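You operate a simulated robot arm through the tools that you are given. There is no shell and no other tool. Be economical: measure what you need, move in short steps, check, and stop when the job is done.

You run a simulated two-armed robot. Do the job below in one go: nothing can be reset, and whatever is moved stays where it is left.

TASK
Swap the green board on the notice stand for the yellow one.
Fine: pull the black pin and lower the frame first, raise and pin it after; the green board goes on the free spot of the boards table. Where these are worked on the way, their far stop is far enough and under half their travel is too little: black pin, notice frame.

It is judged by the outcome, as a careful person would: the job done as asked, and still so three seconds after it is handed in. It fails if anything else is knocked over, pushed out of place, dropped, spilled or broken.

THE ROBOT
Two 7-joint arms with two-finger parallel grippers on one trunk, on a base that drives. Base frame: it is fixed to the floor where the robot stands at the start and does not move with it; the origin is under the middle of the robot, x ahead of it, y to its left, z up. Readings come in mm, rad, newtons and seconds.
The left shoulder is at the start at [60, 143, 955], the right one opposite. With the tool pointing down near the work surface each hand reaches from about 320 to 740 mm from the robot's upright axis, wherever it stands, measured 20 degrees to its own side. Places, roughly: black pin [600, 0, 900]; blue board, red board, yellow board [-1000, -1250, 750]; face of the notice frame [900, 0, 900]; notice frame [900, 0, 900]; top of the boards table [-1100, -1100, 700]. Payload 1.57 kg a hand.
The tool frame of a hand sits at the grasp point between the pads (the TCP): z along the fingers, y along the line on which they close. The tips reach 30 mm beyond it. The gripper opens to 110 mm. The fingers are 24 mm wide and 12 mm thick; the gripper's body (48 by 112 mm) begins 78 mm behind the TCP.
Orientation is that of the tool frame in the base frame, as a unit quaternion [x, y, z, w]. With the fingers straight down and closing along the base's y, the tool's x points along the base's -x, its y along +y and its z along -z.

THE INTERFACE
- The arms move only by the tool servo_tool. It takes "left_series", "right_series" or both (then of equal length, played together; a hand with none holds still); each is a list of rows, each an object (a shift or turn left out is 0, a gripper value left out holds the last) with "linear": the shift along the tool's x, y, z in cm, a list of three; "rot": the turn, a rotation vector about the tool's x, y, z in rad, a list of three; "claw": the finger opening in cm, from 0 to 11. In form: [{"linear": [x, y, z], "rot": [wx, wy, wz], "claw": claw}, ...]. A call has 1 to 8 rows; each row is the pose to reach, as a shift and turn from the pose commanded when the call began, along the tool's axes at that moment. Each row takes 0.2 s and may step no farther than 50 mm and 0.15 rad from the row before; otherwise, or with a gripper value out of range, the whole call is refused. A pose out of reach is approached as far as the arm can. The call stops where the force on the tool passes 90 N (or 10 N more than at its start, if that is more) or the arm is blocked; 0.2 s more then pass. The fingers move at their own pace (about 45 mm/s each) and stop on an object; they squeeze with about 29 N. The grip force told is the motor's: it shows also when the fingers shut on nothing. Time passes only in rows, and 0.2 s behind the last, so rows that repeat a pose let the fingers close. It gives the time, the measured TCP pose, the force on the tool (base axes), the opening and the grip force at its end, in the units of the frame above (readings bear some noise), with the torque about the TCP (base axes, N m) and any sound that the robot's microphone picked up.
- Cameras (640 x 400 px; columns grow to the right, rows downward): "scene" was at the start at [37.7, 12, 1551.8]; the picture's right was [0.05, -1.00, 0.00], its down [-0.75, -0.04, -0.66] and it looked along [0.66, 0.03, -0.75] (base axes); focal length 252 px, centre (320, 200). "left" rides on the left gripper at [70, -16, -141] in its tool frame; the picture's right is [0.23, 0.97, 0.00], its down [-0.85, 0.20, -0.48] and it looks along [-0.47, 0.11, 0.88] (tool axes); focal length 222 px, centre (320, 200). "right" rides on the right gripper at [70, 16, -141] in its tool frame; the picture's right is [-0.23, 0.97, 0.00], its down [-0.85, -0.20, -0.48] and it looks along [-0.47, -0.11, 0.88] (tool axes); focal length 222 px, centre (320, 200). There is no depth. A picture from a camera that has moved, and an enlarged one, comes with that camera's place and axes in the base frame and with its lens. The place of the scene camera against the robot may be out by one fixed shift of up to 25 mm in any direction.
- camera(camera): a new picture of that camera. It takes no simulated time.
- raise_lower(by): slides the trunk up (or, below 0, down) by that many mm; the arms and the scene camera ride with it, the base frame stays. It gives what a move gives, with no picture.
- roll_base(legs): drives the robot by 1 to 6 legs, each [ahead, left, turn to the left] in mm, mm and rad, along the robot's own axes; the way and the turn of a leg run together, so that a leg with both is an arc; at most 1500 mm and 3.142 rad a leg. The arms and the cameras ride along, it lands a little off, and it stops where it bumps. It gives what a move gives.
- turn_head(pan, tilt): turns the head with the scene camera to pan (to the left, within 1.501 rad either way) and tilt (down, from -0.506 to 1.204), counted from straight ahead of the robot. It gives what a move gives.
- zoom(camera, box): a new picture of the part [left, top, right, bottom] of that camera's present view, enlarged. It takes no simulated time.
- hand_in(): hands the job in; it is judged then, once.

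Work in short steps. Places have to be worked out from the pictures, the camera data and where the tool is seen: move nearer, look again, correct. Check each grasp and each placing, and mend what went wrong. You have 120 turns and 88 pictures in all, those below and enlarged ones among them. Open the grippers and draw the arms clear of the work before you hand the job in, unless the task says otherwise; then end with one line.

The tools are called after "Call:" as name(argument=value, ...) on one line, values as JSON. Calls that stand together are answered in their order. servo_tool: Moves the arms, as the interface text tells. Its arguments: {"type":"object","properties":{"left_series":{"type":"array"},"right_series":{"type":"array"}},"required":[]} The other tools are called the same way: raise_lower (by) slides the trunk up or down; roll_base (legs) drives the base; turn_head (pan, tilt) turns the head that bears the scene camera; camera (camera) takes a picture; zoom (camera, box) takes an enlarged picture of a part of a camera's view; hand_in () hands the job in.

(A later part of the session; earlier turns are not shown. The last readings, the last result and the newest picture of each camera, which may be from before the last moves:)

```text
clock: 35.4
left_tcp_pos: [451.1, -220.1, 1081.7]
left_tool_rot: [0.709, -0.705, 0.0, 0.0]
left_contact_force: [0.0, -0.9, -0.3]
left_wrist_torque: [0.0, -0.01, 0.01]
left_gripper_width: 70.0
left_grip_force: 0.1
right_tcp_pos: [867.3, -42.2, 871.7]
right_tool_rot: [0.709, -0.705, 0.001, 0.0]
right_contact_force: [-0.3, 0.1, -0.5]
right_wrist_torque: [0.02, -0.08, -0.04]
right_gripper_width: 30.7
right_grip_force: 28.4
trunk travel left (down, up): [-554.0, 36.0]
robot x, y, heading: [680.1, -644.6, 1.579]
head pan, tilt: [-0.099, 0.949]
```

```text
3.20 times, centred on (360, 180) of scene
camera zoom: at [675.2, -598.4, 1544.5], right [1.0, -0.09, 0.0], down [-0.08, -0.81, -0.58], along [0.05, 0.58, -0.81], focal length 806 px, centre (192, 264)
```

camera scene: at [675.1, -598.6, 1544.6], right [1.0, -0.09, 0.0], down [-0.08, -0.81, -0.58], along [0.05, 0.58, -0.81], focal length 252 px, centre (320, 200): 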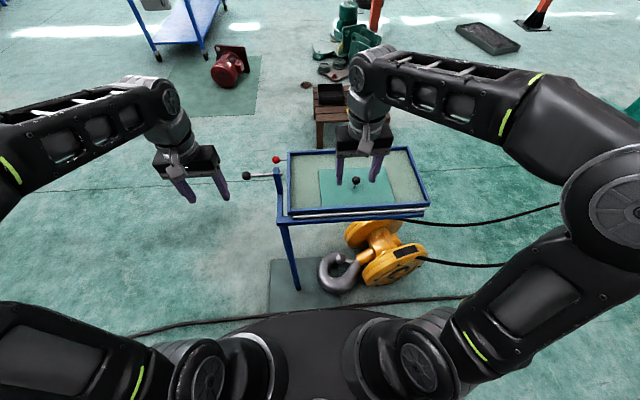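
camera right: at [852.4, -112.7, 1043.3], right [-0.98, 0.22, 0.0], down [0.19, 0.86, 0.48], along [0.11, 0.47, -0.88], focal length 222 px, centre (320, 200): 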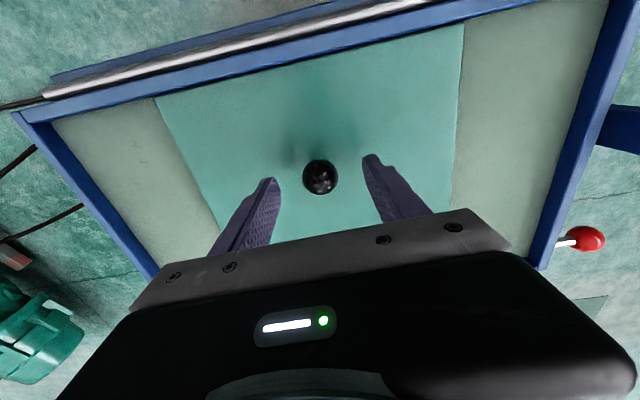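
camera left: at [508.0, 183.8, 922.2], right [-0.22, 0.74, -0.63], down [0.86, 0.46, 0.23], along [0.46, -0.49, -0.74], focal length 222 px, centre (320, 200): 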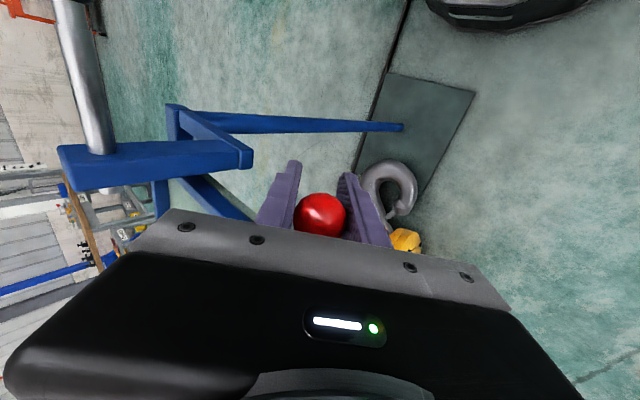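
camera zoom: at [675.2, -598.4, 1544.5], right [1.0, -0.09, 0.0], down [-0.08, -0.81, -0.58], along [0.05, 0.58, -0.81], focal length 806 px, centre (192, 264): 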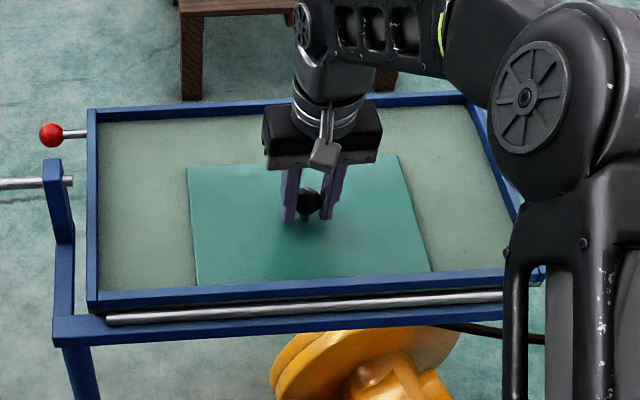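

Gripped. Record the grasp: TCP (867,-42,872) with the board in its place. Lift slowly.

Call:
servo_tool(right_series=[{"linear": [0, 0, -1]}, {"linear": [0, 0, -2.5]}, {"linear": [0, 0, -5]}, {"linear": [0, 0, -8]}, {"linear": [0, 0, -12]}, {"linear": [0, 0, -16]}])

Call:
camera(camera="scene")

```text
clock: 36.8
left_tcp_pos: [450.5, -221.1, 1081.4]
left_tool_rot: [0.709, -0.705, 0.0, 0.001]
left_contact_force: [0.3, 0.1, 0.2]
left_wrist_torque: [0.0, 0.01, 0.01]
left_gripper_width: 69.9
left_grip_force: 0.0
right_tcp_pos: [869.6, -43.0, 1031.9]
right_tool_rot: [0.71, -0.705, 0.0, 0.0]
right_contact_force: [0.4, 0.3, -3.0]
right_wrist_torque: [-0.04, -0.01, 0.01]
right_gripper_width: 30.7
right_grip_force: 29.1
trunk travel left (down, up): [-554.0, 36.0]
robot x, y, heading: [681.2, -648.4, 1.575]
head pan, tilt: [-0.099, 0.949]
```

```text
51 pictures are left
camera scene: at [675.0, -598.5, 1544.5], right [1.0, -0.09, 0.0], down [-0.08, -0.81, -0.58], along [0.05, 0.58, -0.81], focal length 252 px, centre (320, 200)
```

scene: 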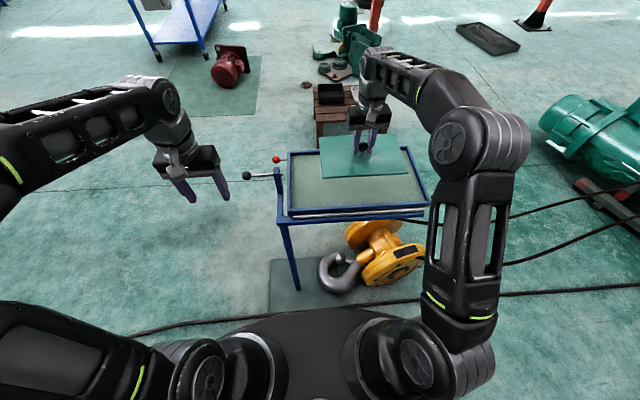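

The board is lifted clear. Pull it back toward the robot, then drive to the boards table facing -x.

Call:
servo_tool(right_series=[{"linear": [4, 0, 0]}, {"linear": [8, 0, 0]}, {"linear": [12, 0, 0]}, {"linear": [16, 0, 0]}])

Call:
roll_base(legs=[[-420, 0, 0], [0, 0, 1.566], [1000, 0, 0]])

Call:
turn_head(pan=0.0, tilt=0.85)

Call:
camera(camera="scene")

Call:
camera(camera="left")

```text
clock: 37.8
left_tcp_pos: [450.9, -221.3, 1081.9]
left_tool_rot: [0.71, -0.705, -0.001, -0.001]
left_contact_force: [0.4, 0.0, 0.2]
left_wrist_torque: [0.0, 0.04, 0.02]
left_gripper_width: 70.0
left_grip_force: 0.1
right_tcp_pos: [871.2, -204.0, 1031.5]
right_tool_rot: [0.71, -0.704, -0.001, -0.001]
right_contact_force: [-0.5, -0.7, -2.0]
right_wrist_torque: [-0.01, -0.01, -0.03]
right_gripper_width: 30.5
right_grip_force: 28.9
trunk travel left (down, up): [-554.0, 36.0]
robot x, y, heading: [675.0, -650.3, 1.579]
head pan, tilt: [-0.099, 0.949]
```

```text
clock: 48.8
left_tcp_pos: [-746.0, -1263.4, 1080.1]
left_tool_rot: [1.0, -0.005, 0.0, 0.0]
left_contact_force: [0.8, 0.7, -0.7]
left_wrist_torque: [0.01, -0.02, -0.02]
left_gripper_width: 70.1
left_grip_force: 0.0
right_tcp_pos: [-754.2, -844.7, 1032.0]
right_tool_rot: [1.0, -0.006, -0.001, -0.001]
right_contact_force: [-0.2, 0.5, -3.2]
right_wrist_torque: [0.02, -0.02, -0.03]
right_gripper_width: 30.8
right_grip_force: 29.2
trunk travel left (down, up): [-554.0, 36.0]
robot x, y, heading: [-308.6, -1043.4, 3.13]
head pan, tilt: [-0.099, 0.949]
```

```text
clock: 49.5
left_tcp_pos: [-744.7, -1263.6, 1081.8]
left_tool_rot: [1.0, -0.007, 0.0, 0.0]
left_contact_force: [0.0, -0.5, -0.7]
left_wrist_torque: [0.0, 0.01, -0.01]
left_gripper_width: 70.1
left_grip_force: 0.0
right_tcp_pos: [-754.0, -843.6, 1033.5]
right_tool_rot: [1.0, -0.005, 0.001, 0.0]
right_contact_force: [-0.5, -0.5, -3.3]
right_wrist_torque: [0.01, 0.02, -0.03]
right_gripper_width: 30.6
right_grip_force: 28.3
trunk travel left (down, up): [-554.0, 36.0]
robot x, y, heading: [-309.6, -1042.8, 3.133]
head pan, tilt: [0.0, 0.85]
```

```text
50 pictures are left
camera scene: at [-369.9, -1035.6, 1552.0], right [0.01, 1.0, 0.0], down [0.75, -0.01, -0.66], along [-0.66, 0.01, -0.75], focal length 252 px, centre (320, 200)
```

scene: 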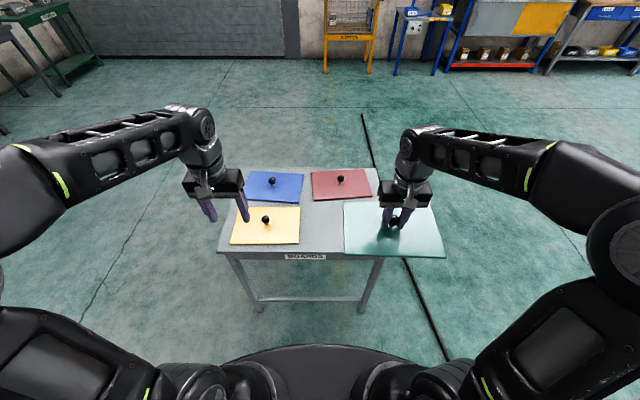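

```text
49 pictures are left
camera left: at [-673.8, -1247.9, 1222.5], right [0.21, -0.98, 0.0], down [-0.86, -0.19, 0.48], along [-0.47, -0.1, -0.88], focal length 222 px, centre (320, 200)
```

left: 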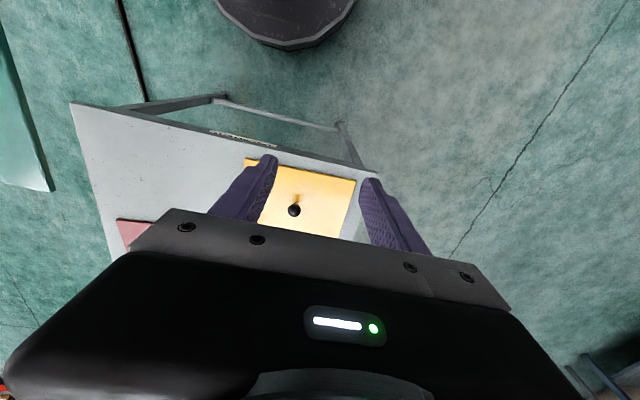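

The table corners put the free spot's centre near (-972,-920). I'll drive 70 mm closer, then move the green board over the spot while still high.

Call:
roll_base(legs=[[70, 0, 0]])

Call:
camera(camera="left")

```text
clock: 50.5
left_tcp_pos: [-816.4, -1261.8, 1081.5]
left_tool_rot: [1.0, -0.006, 0.001, 0.0]
left_contact_force: [-0.9, 0.5, -0.8]
left_wrist_torque: [0.03, 0.0, -0.01]
left_gripper_width: 70.2
left_grip_force: 0.0
right_tcp_pos: [-824.1, -842.4, 1032.1]
right_tool_rot: [1.0, -0.007, 0.0, -0.001]
right_contact_force: [-0.1, -0.6, -2.7]
right_wrist_torque: [-0.04, -0.04, 0.01]
right_gripper_width: 30.7
right_grip_force: 29.5
trunk travel left (down, up): [-554.0, 36.0]
robot x, y, heading: [-377.5, -1045.8, 3.13]
head pan, tilt: [0.0, 0.85]
```

```text
48 pictures are left
camera left: at [-745.1, -1246.9, 1221.9], right [0.21, -0.98, 0.0], down [-0.86, -0.19, 0.48], along [-0.47, -0.1, -0.88], focal length 222 px, centre (320, 200)
```

left: 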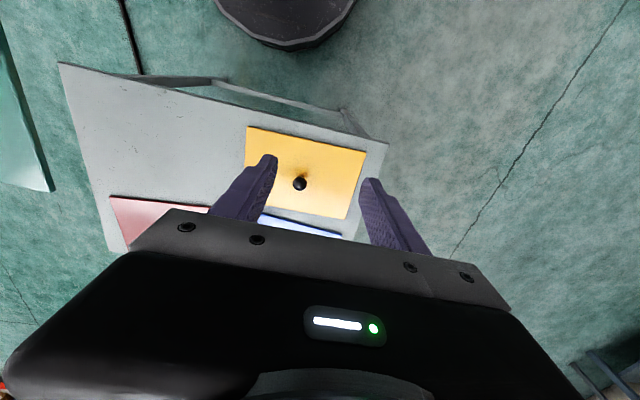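

Yellow ball ≈ (-960,-1242,767). Move the green board over the free spot at (-965,-920) and down to about 80 mm above the table.

Call:
servo_tool(right_series=[{"linear": [-2.4, 1.3, 3]}, {"linear": [-4.8, 2.6, 6]}, {"linear": [-7.2, 3.9, 9]}, {"linear": [-9.6, 5.2, 12]}, {"linear": [-12, 6.5, 15]}, {"linear": [-14.1, 7.8, 18]}])

Call:
zoom(camera="scene", box=[200, 130, 480, 305])

Call:
camera(camera="right")

```text
clock: 51.9
left_tcp_pos: [-813.9, -1263.4, 1081.7]
left_tool_rot: [1.0, -0.007, 0.0, -0.001]
left_contact_force: [-0.6, 0.0, -0.1]
left_wrist_torque: [0.01, -0.01, 0.02]
left_gripper_width: 70.1
left_grip_force: 0.0
right_tcp_pos: [-964.7, -920.1, 854.4]
right_tool_rot: [1.0, -0.007, 0.0, 0.0]
right_contact_force: [0.5, 0.4, -2.2]
right_wrist_torque: [0.0, -0.03, -0.01]
right_gripper_width: 30.6
right_grip_force: 29.1
trunk travel left (down, up): [-554.0, 36.0]
robot x, y, heading: [-380.9, -1045.0, 3.129]
head pan, tilt: [0.0, 0.85]
```

```text
2.29 times, centred on (340, 218) of scene
camera zoom: at [-440.7, -1035.1, 1552.0], right [0.01, 1.0, 0.0], down [0.75, -0.01, -0.66], along [-0.66, 0.01, -0.75], focal length 576 px, centre (274, 160)
```

zoom: 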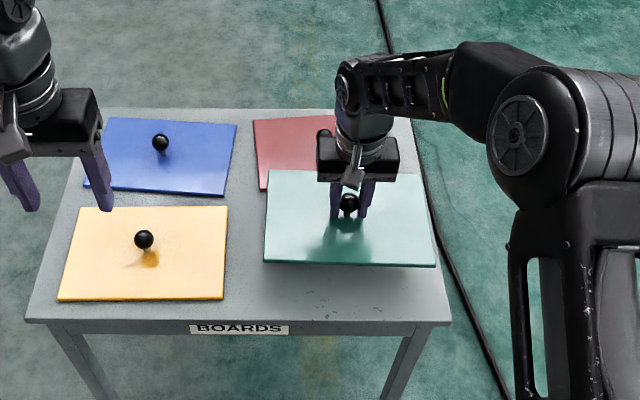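

```text
46 pictures are left
camera right: at [-894.7, -938.2, 995.1], right [-0.24, -0.97, 0.0], down [-0.85, 0.21, 0.48], along [-0.46, 0.12, -0.88], focal length 222 px, centre (320, 200)
```

right: 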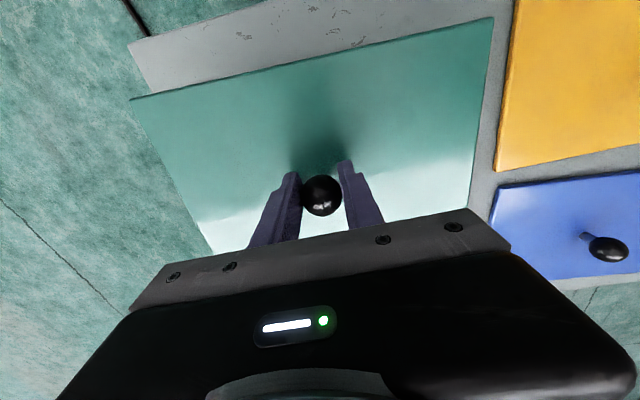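

The predicted landing is level with the yellow board and clear of the red one and the edges. Lower to just above the surface, then slowly.

Call:
servo_tool(right_series=[{"linear": [0, 0, 3.5]}, {"linear": [0, 0, 6.5]}, {"linear": [0, 0, 7.2]}, {"linear": [0, 0, 7.7]}])

Call:
zoom(camera="scene", box=[200, 130, 480, 305])

```text
clock: 52.9
left_tcp_pos: [-811.1, -1262.7, 1084.1]
left_tool_rot: [1.0, -0.007, -0.001, 0.0]
left_contact_force: [-0.2, -0.1, -0.3]
left_wrist_torque: [0.0, 0.03, -0.03]
left_gripper_width: 70.2
left_grip_force: 0.0
right_tcp_pos: [-964.2, -918.1, 778.4]
right_tool_rot: [1.0, -0.007, -0.004, 0.0]
right_contact_force: [-1.2, 2.9, 32.9]
right_wrist_torque: [0.16, -0.99, 0.06]
right_gripper_width: 31.0
right_grip_force: 29.2
trunk travel left (down, up): [-554.0, 36.0]
robot x, y, heading: [-382.0, -1045.8, 3.124]
head pan, tilt: [0.0, 0.85]
```

```text
2.29 times, centred on (340, 218) of scene
camera zoom: at [-436.4, -1035.3, 1552.7], right [0.01, 1.0, 0.0], down [0.75, -0.01, -0.66], along [-0.66, 0.01, -0.75], focal length 576 px, centre (274, 160)
```

zoom: 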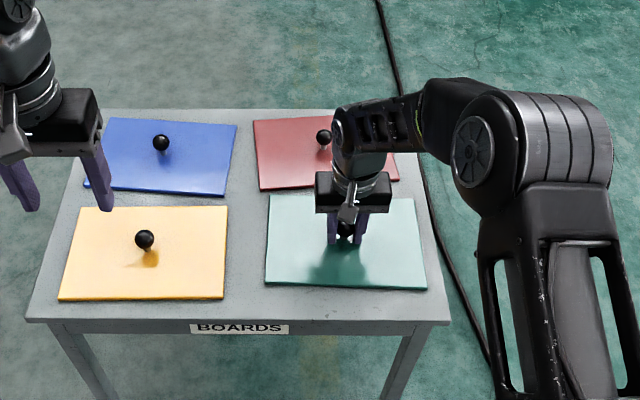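

It is seated (33 N contact, ball z≈779). Ease off, release and lift.

Call:
servo_tool(right_series=[{"linear": [0, 0, -0.2]}, {"linear": [0, 0, -0.2], "claw": 7}, {"linear": [0, 0, -0.2], "claw": 7}, {"linear": [0, 0, -0.2], "claw": 7}, {"linear": [0, 0, -4]}, {"linear": [0, 0, -9]}, {"linear": [3, 0, -14]}, {"linear": [7, 0, -17]}])

Call:
servo_tool(left_series=[{"linear": [-3.5, -0.6, 5]}, {"linear": [-7, -1.2, 9]}, {"linear": [-10.5, -1.7, 13]}, {"linear": [-14.5, -2.2, 17]}, {"linear": [-14.5, -2.2, 20]}])

Call:
camera(camera="left")

Call:
zoom(camera="scene", box=[200, 130, 480, 305])

```text
refused: row 7 steps farther than a row can; nothing moved
```

```text
refused: row 1 steps farther than a row can; nothing moved
```

```text
44 pictures are left
camera left: at [-741.0, -1247.4, 1223.6], right [0.21, -0.98, 0.0], down [-0.86, -0.19, 0.48], along [-0.47, -0.1, -0.88], focal length 222 px, centre (320, 200)
```

left: 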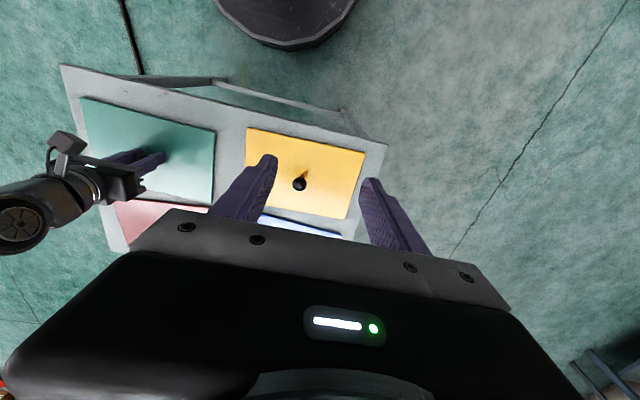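

```text
2.29 times, centred on (340, 218) of scene
camera zoom: at [-436.4, -1035.3, 1552.7], right [0.01, 1.0, 0.0], down [0.75, -0.01, -0.66], along [-0.66, 0.01, -0.75], focal length 576 px, centre (274, 160)
```

zoom: 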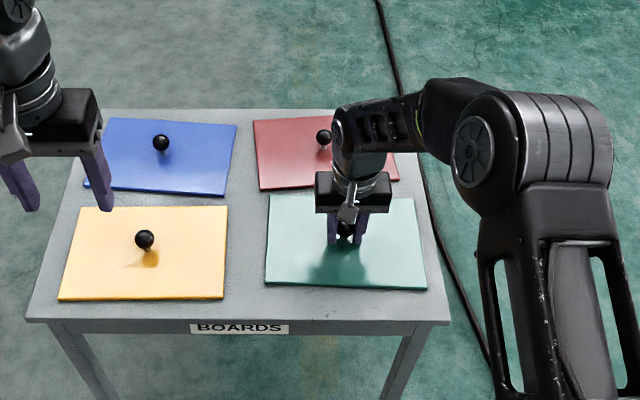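

Step limits exceeded, so I'll resend with smaller steps. With ball height ≈780, yellow's ball solves to (-949,-1245,780).

Call:
servo_tool(right_series=[{"linear": [0, 0, -0.2]}, {"linear": [0, 0, -0.2], "claw": 7}, {"linear": [0, 0, -0.2], "claw": 7}, {"linear": [0, 0, -0.2], "claw": 7}, {"linear": [0, 0, -4]}, {"linear": [0, 0, -8.5]}, {"linear": [2, 0, -12.5]}, {"linear": [5, 0, -16]}])

Call:
servo_tool(left_series=[{"linear": [-2.6, -0.3, 3.9]}, {"linear": [-5.2, -0.6, 7.8]}, {"linear": [-7.8, -1, 11.7]}, {"linear": [-10.4, -1.4, 15.5]}, {"linear": [-13.6, -1.7, 19]}])

Call:
camera(camera="left")

Call:
zoom(camera="scene", box=[200, 130, 480, 305])

```text
clock: 54.7
left_tcp_pos: [-812.4, -1263.5, 1082.3]
left_tool_rot: [1.0, -0.006, -0.001, 0.0]
left_contact_force: [0.1, -0.3, 0.2]
left_wrist_torque: [-0.03, 0.04, 0.0]
left_gripper_width: 70.0
left_grip_force: 0.1
right_tcp_pos: [-909.0, -921.3, 934.9]
right_tool_rot: [1.0, -0.007, 0.0, 0.0]
right_contact_force: [-0.7, 1.1, -0.4]
right_wrist_torque: [-0.02, -0.01, -0.02]
right_gripper_width: 70.0
right_grip_force: 0.0
trunk travel left (down, up): [-554.0, 36.0]
robot x, y, heading: [-379.0, -1043.2, 3.128]
head pan, tilt: [0.0, 0.85]
```

```text
clock: 55.9
left_tcp_pos: [-950.4, -1243.8, 889.2]
left_tool_rot: [1.0, -0.006, 0.0, 0.0]
left_contact_force: [-0.1, 0.3, -0.8]
left_wrist_torque: [-0.03, -0.01, -0.01]
left_gripper_width: 69.8
left_grip_force: 0.1
right_tcp_pos: [-910.2, -921.4, 934.1]
right_tool_rot: [1.0, -0.006, 0.0, 0.0]
right_contact_force: [0.6, -0.7, -0.8]
right_wrist_torque: [0.0, -0.05, 0.0]
right_gripper_width: 70.2
right_grip_force: 0.1
trunk travel left (down, up): [-554.0, 36.0]
robot x, y, heading: [-382.6, -1044.8, 3.128]
head pan, tilt: [0.0, 0.85]
```

```text
42 pictures are left
camera left: at [-879.1, -1229.1, 1029.9], right [0.21, -0.98, 0.0], down [-0.86, -0.19, 0.48], along [-0.47, -0.1, -0.88], focal length 222 px, centre (320, 200)
```

left: 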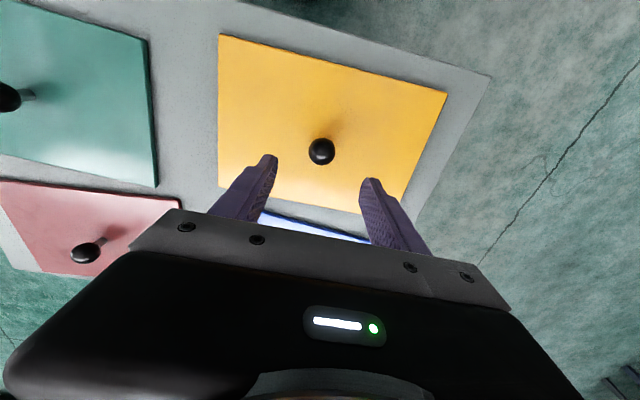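

```text
2.29 times, centred on (340, 218) of scene
camera zoom: at [-441.0, -1034.8, 1552.0], right [0.01, 1.0, 0.0], down [0.75, -0.01, -0.66], along [-0.66, 0.01, -0.75], focal length 576 px, centre (274, 160)
```

zoom: 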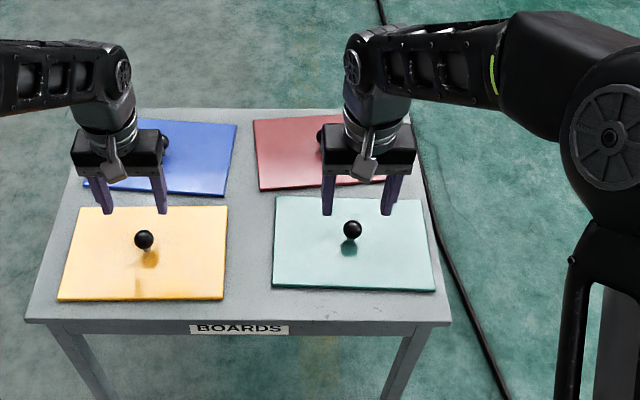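

The green board sits well on the free spot. The yellow ball is directly under the left hand at (-950,-1245,779), so I'll descend and grip.

Call:
servo_tool(left_series=[{"linear": [0, 0.1, 4]}, {"linear": [0, 0.1, 8]}, {"linear": [0, 0.1, 10.9]}, {"linear": [0, 0.1, 10.9], "claw": 0}, {"linear": [0, 0.1, 10.9], "claw": 0}, {"linear": [0, 0.1, 10.9], "claw": 0}, {"linear": [0, 0.1, 10.9], "claw": 0}])

Call:
camera(camera="left")

```text
clock: 57.5
left_tcp_pos: [-950.1, -1243.6, 782.0]
left_tool_rot: [1.0, -0.006, 0.0, 0.001]
left_contact_force: [0.6, -0.3, 0.3]
left_wrist_torque: [-0.01, 0.08, 0.0]
left_gripper_width: 30.6
left_grip_force: 29.0
right_tcp_pos: [-911.1, -921.9, 934.9]
right_tool_rot: [1.0, -0.008, 0.0, 0.001]
right_contact_force: [-0.1, -0.7, 0.9]
right_wrist_torque: [-0.03, 0.01, -0.03]
right_gripper_width: 70.1
right_grip_force: 0.1
trunk travel left (down, up): [-554.0, 36.0]
robot x, y, heading: [-381.3, -1045.6, 3.124]
head pan, tilt: [0.0, 0.85]
```

```text
40 pictures are left
camera left: at [-879.1, -1228.2, 922.4], right [0.21, -0.98, 0.0], down [-0.86, -0.19, 0.48], along [-0.47, -0.1, -0.88], focal length 222 px, centre (320, 200)
```

left: 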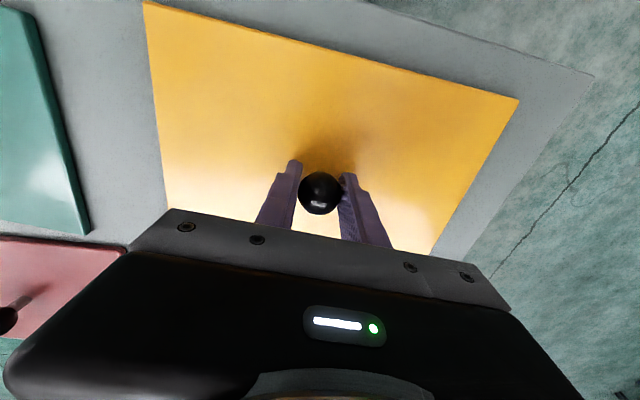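

Gripped (30.6 mm). Lift straight up, then back toward the robot.

Call:
servo_tool(left_series=[{"linear": [0, 0, -2]}, {"linear": [0, 0, -6]}, {"linear": [0, 0, -10]}, {"linear": [0, 0, -14.5]}, {"linear": [0, 0, -19]}, {"linear": [0, 0, -23.5]}, {"linear": [4, 0, -25]}, {"linear": [8.5, 0, -25]}], right_series=[{"linear": [0, 0, -2]}, {"linear": [0, 0, -6]}, {"linear": [0, 0, -10]}, {"linear": [0, 0, -14]}, {"linear": [2, 0, -14]}, {"linear": [4, 0, -14]}, {"linear": [6, 0, -14]}, {"linear": [8, 0, -14]}])

Call:
camera(camera="scene")

```text
clock: 59.3
left_tcp_pos: [-862.4, -1245.3, 1034.3]
left_tool_rot: [1.0, -0.007, 0.001, 0.0]
left_contact_force: [0.6, -0.9, -2.5]
left_wrist_torque: [-0.02, -0.04, -0.02]
left_gripper_width: 30.6
left_grip_force: 29.2
right_tcp_pos: [-834.2, -921.5, 1076.7]
right_tool_rot: [1.0, -0.007, -0.001, 0.0]
right_contact_force: [-0.7, 0.1, 0.1]
right_wrist_torque: [-0.01, -0.01, 0.02]
right_gripper_width: 70.3
right_grip_force: 0.0
trunk travel left (down, up): [-554.0, 36.0]
robot x, y, heading: [-380.8, -1046.6, 3.129]
head pan, tilt: [0.0, 0.85]
```

```text
39 pictures are left
camera scene: at [-438.2, -1035.0, 1552.1], right [0.01, 1.0, 0.0], down [0.75, -0.01, -0.66], along [-0.66, 0.01, -0.75], focal length 252 px, centre (320, 200)
```

scene: 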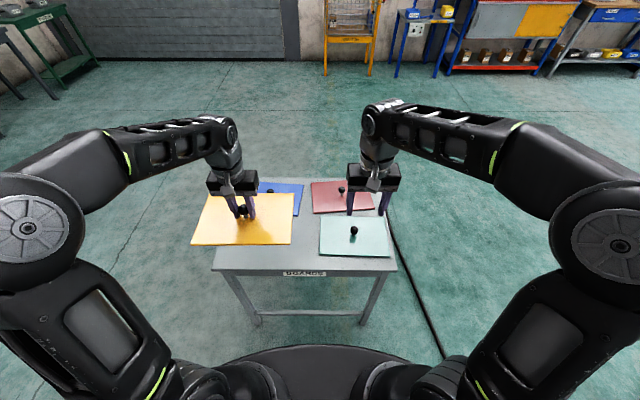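

Yellow board held. Drive back to the stand's right side: back up, turn right to face +y, then approach.

Call:
roll_base(legs=[[-1400, 0, 0], [0, 0, -1.558], [410, 0, 0]])

Call:
turn_head(pan=0.1, tilt=0.95)

Call:
camera(camera="scene")

```text
clock: 72.3
left_tcp_pos: [844.3, -162.0, 1033.5]
left_tool_rot: [-0.7, 0.714, 0.0, 0.0]
left_contact_force: [0.0, 0.7, -3.5]
left_wrist_torque: [-0.03, 0.01, -0.03]
left_gripper_width: 30.7
left_grip_force: 29.0
right_tcp_pos: [1168.1, -194.1, 1075.0]
right_tool_rot: [-0.7, 0.715, -0.001, 0.001]
right_contact_force: [-0.2, 0.9, 0.6]
right_wrist_torque: [-0.04, 0.01, -0.03]
right_gripper_width: 70.0
right_grip_force: 0.0
trunk travel left (down, up): [-554.0, 36.0]
robot x, y, heading: [1038.3, -646.7, 1.548]
head pan, tilt: [0.0, 0.85]
```

```text
clock: 73.0
left_tcp_pos: [843.2, -162.7, 1032.9]
left_tool_rot: [-0.7, 0.714, 0.001, 0.0]
left_contact_force: [0.1, 0.1, -1.9]
left_wrist_torque: [-0.01, 0.0, -0.01]
left_gripper_width: 30.9
left_grip_force: 28.9
right_tcp_pos: [1168.1, -194.2, 1074.5]
right_tool_rot: [-0.7, 0.715, 0.0, 0.0]
right_contact_force: [-0.5, 0.6, -0.3]
right_wrist_torque: [0.0, 0.01, -0.04]
right_gripper_width: 69.8
right_grip_force: 0.1
trunk travel left (down, up): [-554.0, 36.0]
robot x, y, heading: [1040.2, -648.8, 1.553]
head pan, tilt: [0.099, 0.949]
```

```text
38 pictures are left
camera scene: at [1024.7, -596.7, 1544.6], right [1.0, 0.08, 0.0], down [0.06, -0.81, -0.58], along [-0.05, 0.58, -0.81], focal length 252 px, centre (320, 200)
```

scene: 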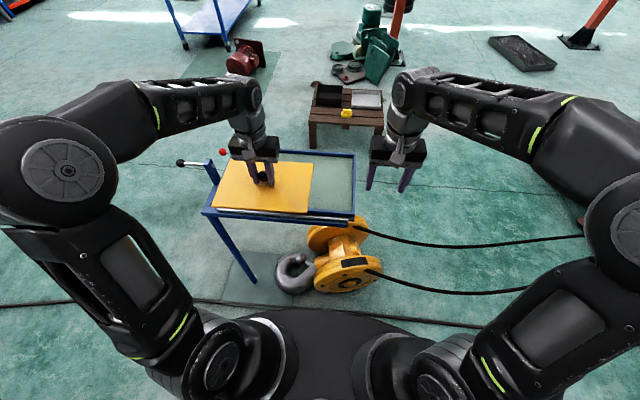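

Aligned within 0.01 rad of the frame. Move the yellow board over the recorded place (868,-40), 60 mm above.

Call:
servo_tool(left_series=[{"linear": [-3, -0.5, 0]}, {"linear": [-6.5, -1.1, 2]}, {"linear": [-9.5, -1.7, 5]}, {"linear": [-12.25, -2.26, 8]}, {"linear": [-12.25, -2.26, 10.3]}])

Call:
zoom(camera="scene", box=[180, 120, 380, 245])

Call:
camera(camera="left")

```text
clock: 74.2
left_tcp_pos: [871.3, -43.0, 932.5]
left_tool_rot: [-0.7, 0.715, 0.0, 0.0]
left_contact_force: [-0.6, 0.3, -3.4]
left_wrist_torque: [0.02, -0.02, 0.0]
left_gripper_width: 30.6
left_grip_force: 29.2
right_tcp_pos: [1167.3, -194.1, 1075.3]
right_tool_rot: [-0.7, 0.714, 0.0, 0.0]
right_contact_force: [-0.3, 0.2, 0.2]
right_wrist_torque: [0.01, 0.02, 0.0]
right_gripper_width: 69.9
right_grip_force: 0.0
trunk travel left (down, up): [-554.0, 36.0]
robot x, y, heading: [1042.1, -647.2, 1.552]
head pan, tilt: [0.099, 0.949]
```

```text
3.20 times, centred on (280, 182) of scene
camera zoom: at [1024.5, -596.6, 1544.6], right [1.0, 0.08, 0.0], down [0.06, -0.81, -0.58], along [-0.05, 0.58, -0.81], focal length 806 px, centre (448, 256)
```

zoom: 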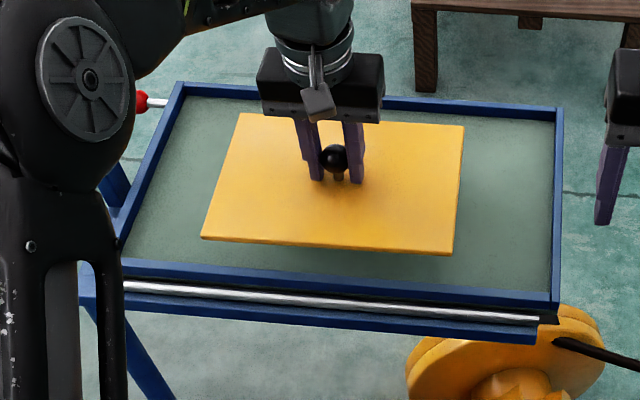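

```text
36 pictures are left
camera left: at [888.1, -113.2, 1072.9], right [-0.98, -0.21, 0.0], down [-0.18, 0.86, 0.48], along [-0.1, 0.47, -0.88], focal length 222 px, centre (320, 200)
```

left: 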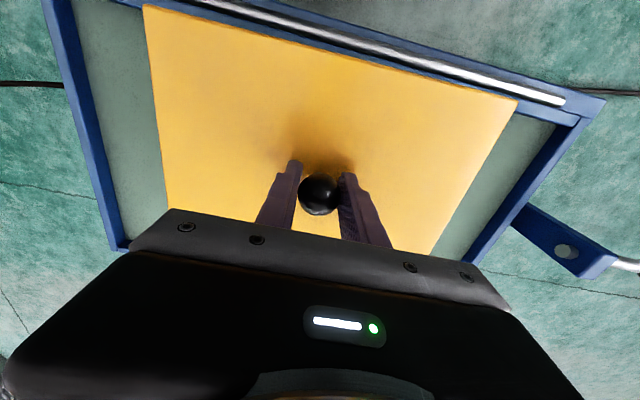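

Alignment looks right. Shift 3 mm inward and lower, the last part slowly.

Call:
servo_tool(left_series=[{"linear": [-0.3, 0.2, 2.5]}, {"linear": [-0.3, 0.2, 4.5]}, {"linear": [-0.3, 0.2, 5.3]}, {"linear": [-0.3, 0.2, 5.8]}])

Call:
zoom(camera="scene", box=[180, 120, 380, 245])

```text
clock: 75.2
left_tcp_pos: [869.2, -38.5, 871.9]
left_tool_rot: [-0.7, 0.714, 0.0, 0.0]
left_contact_force: [0.6, 0.1, -2.7]
left_wrist_torque: [0.02, 0.06, 0.01]
left_gripper_width: 30.7
left_grip_force: 29.0
right_tcp_pos: [1168.2, -194.0, 1075.4]
right_tool_rot: [-0.699, 0.715, 0.0, 0.0]
right_contact_force: [1.0, 0.5, 0.2]
right_wrist_torque: [0.01, -0.02, 0.0]
right_gripper_width: 70.2
right_grip_force: 0.0
trunk travel left (down, up): [-554.0, 36.0]
robot x, y, heading: [1042.5, -643.8, 1.554]
head pan, tilt: [0.099, 0.949]
```

```text
3.20 times, centred on (280, 182) of scene
camera zoom: at [1024.7, -596.4, 1544.5], right [1.0, 0.08, 0.0], down [0.06, -0.81, -0.58], along [-0.05, 0.58, -0.81], focal length 806 px, centre (448, 256)
```

zoom: 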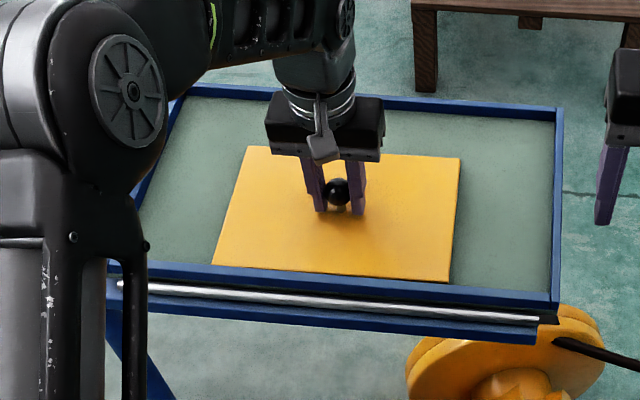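

Just above the surface and inside the lip. Lower until contact.

Call:
servo_tool(left_series=[{"linear": [0, 0, 0.3]}, {"linear": [0, 0, 0.6]}])

```text
clock: 75.8
left_tcp_pos: [867.8, -38.7, 868.5]
left_tool_rot: [-0.7, 0.714, 0.001, 0.0]
left_contact_force: [0.1, 0.5, -1.6]
left_wrist_torque: [-0.23, -0.05, -0.04]
left_gripper_width: 30.9
left_grip_force: 28.7
right_tcp_pos: [1167.8, -193.4, 1075.3]
right_tool_rot: [-0.7, 0.714, 0.0, 0.0]
right_contact_force: [-0.1, -0.3, 0.3]
right_wrist_torque: [0.0, 0.01, 0.0]
right_gripper_width: 70.0
right_grip_force: 0.0
trunk travel left (down, up): [-554.0, 36.0]
robot x, y, heading: [1041.6, -645.7, 1.544]
head pan, tilt: [0.099, 0.949]
```

Call:
servo_tool(left_series=[{"linear": [0, 0, 0.3]}, {"linear": [0, 0, 0.6]}])

```text
clock: 76.4
left_tcp_pos: [867.4, -36.8, 865.4]
left_tool_rot: [-0.7, 0.714, 0.003, 0.002]
left_contact_force: [-2.6, -0.9, 28.5]
left_wrist_torque: [-0.6, -0.07, -0.04]
left_gripper_width: 31.5
left_grip_force: 28.9
right_tcp_pos: [1168.6, -195.9, 1076.7]
right_tool_rot: [-0.7, 0.714, 0.001, 0.002]
right_contact_force: [-0.2, 0.5, -0.6]
right_wrist_torque: [0.03, -0.03, 0.0]
right_gripper_width: 69.9
right_grip_force: 0.0
trunk travel left (down, up): [-554.0, 36.0]
robot x, y, heading: [1040.8, -647.0, 1.541]
head pan, tilt: [0.099, 0.949]
```

Seated (28 N). Ease off, release and lift.

Call:
servo_tool(left_series=[{"linear": [0, 0, -0.3]}, {"linear": [0, 0, -0.3], "claw": 7}, {"linear": [0, 0, -0.3], "claw": 7}, {"linear": [0, 0, -0.3], "claw": 7}, {"linear": [0, 0, -4]}, {"linear": [0, 0, -8.5]}, {"linear": [2, 0, -13]}, {"linear": [6, 0, -16]}])

Call:
zoom(camera="scene", box=[180, 120, 380, 245])

```text
clock: 78.2
left_tcp_pos: [863.3, -99.7, 1020.5]
left_tool_rot: [-0.7, 0.714, 0.0, 0.0]
left_contact_force: [0.1, -0.4, -0.3]
left_wrist_torque: [0.02, 0.04, -0.04]
left_gripper_width: 70.0
left_grip_force: 0.0
right_tcp_pos: [1166.9, -194.3, 1075.9]
right_tool_rot: [-0.699, 0.715, 0.001, 0.001]
right_contact_force: [-0.1, -0.4, -0.7]
right_wrist_torque: [0.03, -0.02, 0.02]
right_gripper_width: 70.3
right_grip_force: 0.0
trunk travel left (down, up): [-554.0, 36.0]
robot x, y, heading: [1042.0, -646.8, 1.548]
head pan, tilt: [0.099, 0.949]
```

```text
3.20 times, centred on (280, 182) of scene
camera zoom: at [1024.6, -598.3, 1544.5], right [1.0, 0.08, 0.0], down [0.06, -0.81, -0.58], along [-0.05, 0.58, -0.81], focal length 806 px, centre (448, 256)
```

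zoom: 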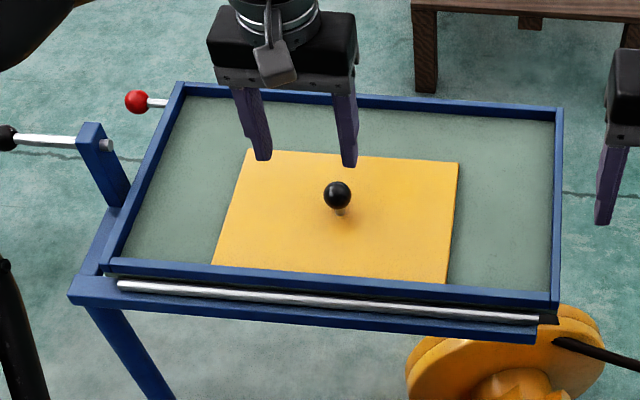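

The yellow board is in place. Retract the hands, then drive back to the starting pose in front of the stand.

Call:
servo_tool(left_series=[{"linear": [4, 0, -2]}, {"linear": [8, 0, -4]}, {"linear": [11, 0, -6]}], right_series=[{"linear": [1, 0, 0]}, {"linear": [2, 0, 0]}, {"linear": [3, 0, 0]}])

Call:
roll_base(legs=[[0, 0, -1.547], [-1042, 0, 0], [0, 645, 0]])

Call:
turn_head(pan=0.0, tilt=0.85)

Call:
camera(camera="scene")

Call:
camera(camera="left")

```text
clock: 79.0
left_tcp_pos: [859.0, -208.6, 1080.0]
left_tool_rot: [-0.699, 0.715, 0.001, 0.001]
left_contact_force: [0.0, 0.2, 0.2]
left_wrist_torque: [0.02, 0.01, -0.01]
left_gripper_width: 70.0
left_grip_force: 0.1
right_tcp_pos: [1166.5, -223.1, 1074.7]
right_tool_rot: [-0.7, 0.714, 0.0, 0.001]
right_contact_force: [-0.7, -0.4, 0.9]
right_wrist_torque: [0.0, 0.05, 0.02]
right_gripper_width: 70.1
right_grip_force: 0.0
trunk travel left (down, up): [-554.0, 36.0]
robot x, y, heading: [1045.0, -646.2, 1.551]
head pan, tilt: [0.099, 0.949]
```

```text
clock: 91.3
left_tcp_pos: [503.2, 192.3, 1078.4]
left_tool_rot: [0.025, 1.0, 0.0, 0.0]
left_contact_force: [-1.1, -0.4, 1.3]
left_wrist_torque: [0.0, -0.02, 0.03]
left_gripper_width: 70.2
left_grip_force: 0.0
right_tcp_pos: [479.9, -115.3, 1075.3]
right_tool_rot: [0.025, 1.0, -0.001, -0.001]
right_contact_force: [0.0, -0.3, -1.0]
right_wrist_torque: [-0.02, 0.0, -0.02]
right_gripper_width: 69.8
right_grip_force: 0.0
trunk travel left (down, up): [-554.0, 36.0]
robot x, y, heading: [56.5, 23.1, -0.053]
head pan, tilt: [0.099, 0.949]
```

```text
clock: 91.9
left_tcp_pos: [503.0, 191.7, 1078.5]
left_tool_rot: [0.024, 1.0, 0.001, 0.0]
left_contact_force: [0.5, 0.2, -0.3]
left_wrist_torque: [-0.01, 0.02, 0.0]
left_gripper_width: 70.0
left_grip_force: 0.1
right_tcp_pos: [479.2, -116.8, 1073.8]
right_tool_rot: [0.024, 1.0, 0.0, 0.0]
right_contact_force: [-0.7, 0.4, 0.3]
right_wrist_torque: [0.04, -0.02, 0.0]
right_gripper_width: 70.2
right_grip_force: 0.0
trunk travel left (down, up): [-554.0, 36.0]
robot x, y, heading: [59.0, 26.8, -0.053]
head pan, tilt: [0.0, 0.85]
```

```text
33 pictures are left
camera scene: at [96.9, 27.9, 1552.0], right [-0.05, -1.0, 0.0], down [-0.75, 0.04, -0.66], along [0.66, -0.03, -0.75], focal length 252 px, centre (320, 200)
```

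scene: 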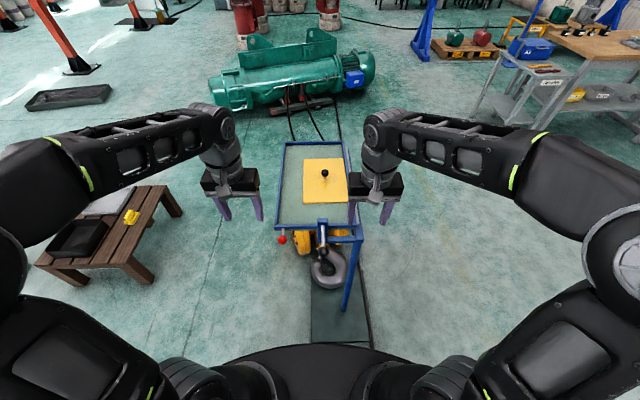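

```text
32 pictures are left
camera left: at [434.5, 178.9, 1219.3], right [-0.18, 0.98, 0.0], down [0.86, 0.16, 0.48], along [0.47, 0.09, -0.88], focal length 222 px, centre (320, 200)
```

left: 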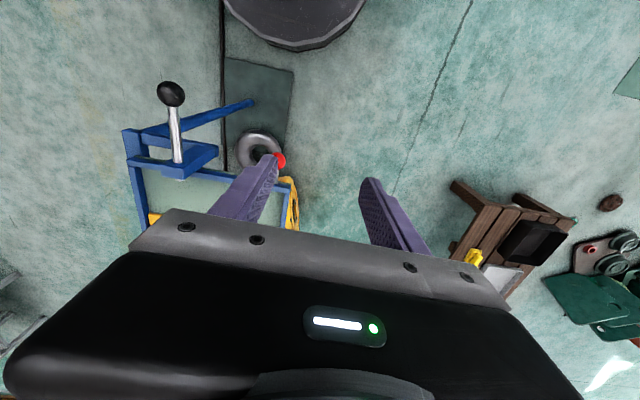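

The robot landed 58 mm ahead and slightly turned. Correct it to near (0,0,0).

Call:
roll_base(legs=[[0, 0, 0.053], [-50, -25, 0]])

Call:
zoom(camera="scene", box=[240, 120, 420, 260])

Call:
camera(camera="left")

```text
clock: 93.3
left_tcp_pos: [443.2, 189.2, 1079.9]
left_tool_rot: [-0.003, 1.0, 0.002, 0.001]
left_contact_force: [-0.7, 0.4, -0.4]
left_wrist_torque: [-0.02, -0.02, -0.02]
left_gripper_width: 69.9
left_grip_force: 0.0
right_tcp_pos: [434.7, -117.4, 1075.0]
right_tool_rot: [-0.003, 1.0, 0.001, 0.001]
right_contact_force: [-0.6, -0.6, 0.0]
right_wrist_torque: [0.03, -0.02, 0.01]
right_gripper_width: 70.1
right_grip_force: 0.0
trunk travel left (down, up): [-554.0, 36.0]
robot x, y, heading: [7.9, -2.5, 0.006]
head pan, tilt: [0.0, 0.85]
```

```text
2.86 times, centred on (330, 190) of scene
camera zoom: at [44.7, 3.8, 1552.1], right [0.0, -1.0, 0.0], down [-0.75, 0.0, -0.66], along [0.66, 0.0, -0.75], focal length 720 px, centre (291, 229)
```

zoom: 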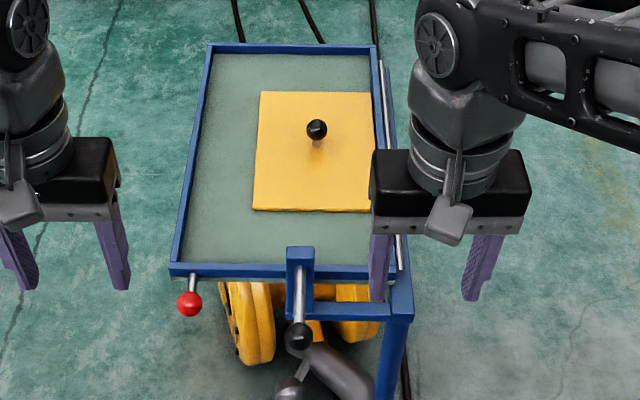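

```text
30 pictures are left
camera left: at [373.7, 172.2, 1220.0], right [-0.23, 0.97, 0.0], down [0.85, 0.2, 0.48], along [0.47, 0.11, -0.88], focal length 222 px, centre (320, 200)
```

left: 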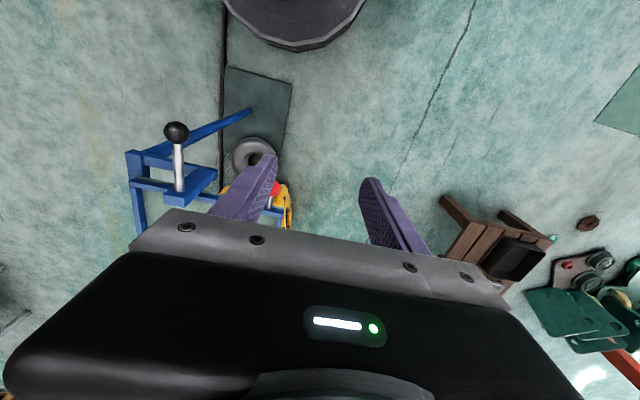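

The robot is back at (8,-2). The red ball is at ≈ (579,118,817). I'll tilt the left hand more horizontally (1.2 rad) so its lower finger lifts the ball positively, and position it to the left.

Call:
servo_tool(left_series=[{"linear": [-1.5, 1, 1], "rot": [0.15, 0, 0]}, {"linear": [-3, 2, 2], "rot": [0.3, 0, 0]}, {"linear": [-4.5, 3, 3], "rot": [0.45, 0, 0]}, {"linear": [-6, 4, 4.5], "rot": [0.6, 0, 0]}, {"linear": [-7.5, 5, 6], "rot": [0.75, 0, 0]}, {"linear": [-9, 6, 8], "rot": [0.9, 0, 0]}, {"linear": [-11, 7, 10], "rot": [1.05, 0, 0]}, {"linear": [-13, 7, 12], "rot": [1.2, 0, 0]}])

Call:
camera(camera="left")

```text
clock: 95.1
left_tcp_pos: [556.0, 259.6, 980.4]
left_tool_rot: [-0.003, 0.866, -0.5, 0.002]
left_contact_force: [-0.6, -0.4, -0.6]
left_wrist_torque: [0.04, -0.01, 0.0]
left_gripper_width: 70.0
left_grip_force: 0.1
left hand out of reach, approached as far as the arm can: row 8
right_tcp_pos: [436.6, -119.0, 1074.6]
right_tool_rot: [-0.002, 1.0, 0.001, 0.001]
right_contact_force: [0.7, 0.2, 0.2]
right_wrist_torque: [0.04, 0.01, 0.01]
right_gripper_width: 70.1
right_grip_force: 0.1
trunk travel left (down, up): [-554.0, 36.0]
robot x, y, heading: [10.5, -3.5, 0.004]
head pan, tilt: [0.0, 0.85]
```

```text
29 pictures are left
camera left: at [486.6, 372.9, 1063.3], right [-0.23, 0.48, -0.84], down [0.85, 0.52, 0.07], along [0.47, -0.7, -0.53], focal length 222 px, centre (320, 200)
```

left: 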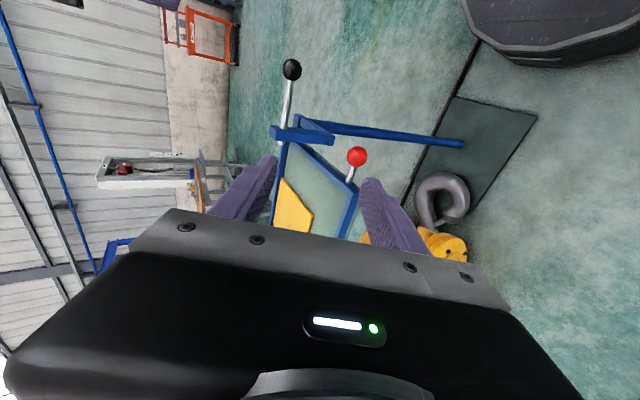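

The wrist reached only 60° tilt, which is enough. I'll re-command back to 1.05 rad tilt to sync the commanded pose.

Call:
servo_tool(left_series=[{"linear": [0, 0, 0], "rot": [-0.15, 0, 0]}, {"linear": [0, 0, 0], "rot": [-0.2, 0, 0]}, {"linear": [0, 0, 0], "rot": [-0.2, 0, 0]}])

```text
clock: 95.9
left_tcp_pos: [554.1, 261.0, 978.8]
left_tool_rot: [-0.002, 0.911, -0.412, 0.002]
left_contact_force: [0.3, 0.3, -0.3]
left_wrist_torque: [0.04, 0.03, -0.02]
left_gripper_width: 70.1
left_grip_force: 0.0
right_tcp_pos: [436.2, -118.1, 1073.5]
right_tool_rot: [-0.003, 1.0, 0.001, 0.0]
right_contact_force: [-0.1, 0.8, 0.5]
right_wrist_torque: [0.04, -0.02, 0.02]
right_gripper_width: 70.0
right_grip_force: 0.0
trunk travel left (down, up): [-554.0, 36.0]
robot x, y, heading: [7.1, -5.7, 0.007]
head pan, tilt: [0.0, 0.85]
```

Now tilt 0.85 rad. Move to 80 mm short of the red ball at (579,119,822) and look.

Call:
servo_tool(left_series=[{"linear": [-1, 0.8, 4]}, {"linear": [-2, 1.6, 8]}, {"linear": [-2.5, 2.4, 12]}])

Call:
camera(camera="left")

Call:
zoom(camera="scene", box=[220, 160, 400, 280])

```text
clock: 96.7
left_tcp_pos: [580.9, 186.6, 882.4]
left_tool_rot: [-0.002, 0.911, -0.411, 0.001]
left_contact_force: [0.7, -0.7, 0.6]
left_wrist_torque: [0.04, -0.01, 0.02]
left_gripper_width: 69.8
left_grip_force: 0.1
right_tcp_pos: [438.0, -116.8, 1074.4]
right_tool_rot: [-0.002, 1.0, 0.0, 0.0]
right_contact_force: [-0.3, 0.2, 0.8]
right_wrist_torque: [-0.02, 0.01, -0.03]
right_gripper_width: 70.0
right_grip_force: 0.1
trunk travel left (down, up): [-554.0, 36.0]
robot x, y, heading: [10.8, -4.3, 0.004]
head pan, tilt: [0.0, 0.85]
```

```text
28 pictures are left
camera left: at [511.9, 281.2, 986.8], right [-0.23, 0.64, -0.73], down [0.85, 0.5, 0.17], along [0.47, -0.58, -0.66], focal length 222 px, centre (320, 200)
```

left: 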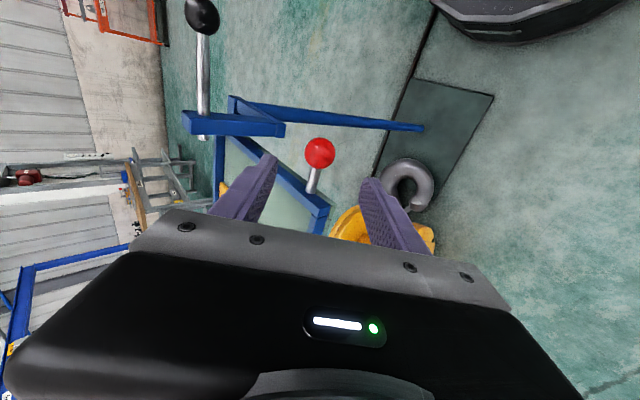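

```text
3.33 times, centred on (310, 220) of scene
camera zoom: at [47.4, 4.6, 1552.1], right [0.0, -1.0, 0.0], down [-0.75, 0.0, -0.66], along [0.66, 0.0, -0.75], focal length 840 px, centre (353, 133)
```

zoom: 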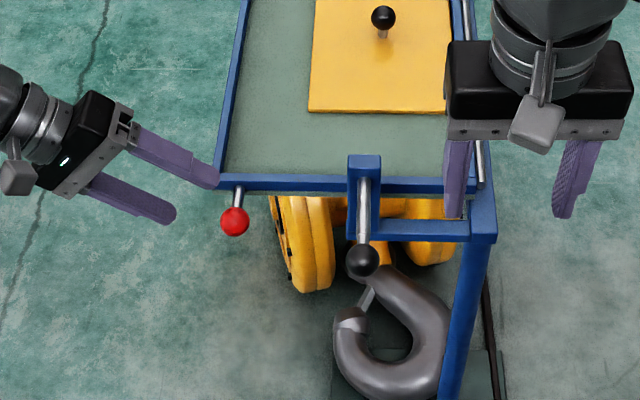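

The ball is dead ahead, ~89 mm along the fingers. Advance and grip.

Call:
servo_tool(left_series=[{"linear": [0.4, 0, 4]}, {"linear": [0.4, 0, 8]}, {"linear": [0.4, 0, 8.9]}, {"linear": [0.4, 0, 8.9], "claw": 0}, {"linear": [0.4, 0, 8.9], "claw": 0}, {"linear": [0.4, 0, 8.9], "claw": 0}, {"linear": [0.4, 0, 8.9], "claw": 0}])

Call:
camera(camera="left")

```text
clock: 98.3
left_tcp_pos: [576.3, 120.3, 824.8]
left_tool_rot: [-0.001, 0.911, -0.412, 0.002]
left_contact_force: [0.6, -4.0, 4.2]
left_wrist_torque: [0.03, 0.0, -0.04]
left_gripper_width: 31.2
left_grip_force: 28.4
right_tcp_pos: [435.0, -117.5, 1074.5]
right_tool_rot: [-0.003, 1.0, 0.0, 0.0]
right_contact_force: [-0.8, -0.5, 1.0]
right_wrist_torque: [-0.02, -0.02, 0.0]
right_gripper_width: 69.8
right_grip_force: 0.1
trunk travel left (down, up): [-554.0, 36.0]
robot x, y, heading: [8.6, -2.4, 0.005]
head pan, tilt: [0.0, 0.85]
```

```text
26 pictures are left
camera left: at [507.1, 214.7, 929.6], right [-0.23, 0.64, -0.73], down [0.85, 0.5, 0.17], along [0.47, -0.59, -0.66], focal length 222 px, centre (320, 200)
```

left: 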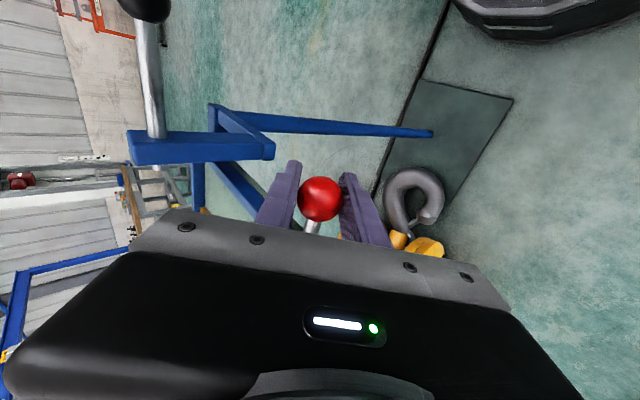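

Gripped at (120,824). Raise the frame along the reverse arc (centre ≈ y -135, z 820, R 255), first part.

Call:
servo_tool(left_series=[{"linear": [0, -0.95, -0.74]}, {"linear": [0, -1.9, -1.47]}, {"linear": [0, -2.9, -2.1]}, {"linear": [0, -3.93, -2.75]}, {"linear": [0, -5, -3.3]}, {"linear": [0, -6.08, -3.84]}])

Call:
zoom(camera="scene", box=[240, 120, 420, 260])

```text
clock: 99.7
left_tcp_pos: [577.0, 110.4, 893.9]
left_tool_rot: [-0.003, 0.911, -0.412, 0.002]
left_contact_force: [-6.0, 6.6, -4.0]
left_wrist_torque: [0.51, -0.34, 0.21]
left_gripper_width: 31.3
left_grip_force: 40.2
right_tcp_pos: [435.8, -116.8, 1074.5]
right_tool_rot: [-0.003, 1.0, 0.0, 0.001]
right_contact_force: [0.1, -0.4, 0.0]
right_wrist_torque: [0.0, -0.01, -0.02]
right_gripper_width: 69.8
right_grip_force: 0.0
trunk travel left (down, up): [-554.0, 36.0]
robot x, y, heading: [11.7, -4.1, 0.006]
head pan, tilt: [0.0, 0.85]
```

```text
2.86 times, centred on (330, 190) of scene
camera zoom: at [46.4, 5.9, 1552.1], right [0.01, -1.0, 0.0], down [-0.75, 0.0, -0.66], along [0.66, 0.0, -0.75], focal length 720 px, centre (291, 229)
```

zoom: 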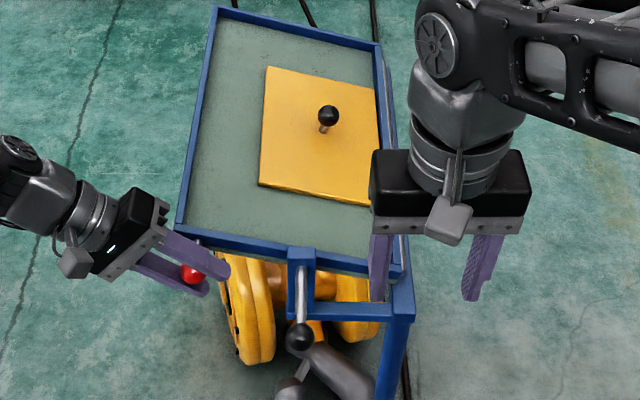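

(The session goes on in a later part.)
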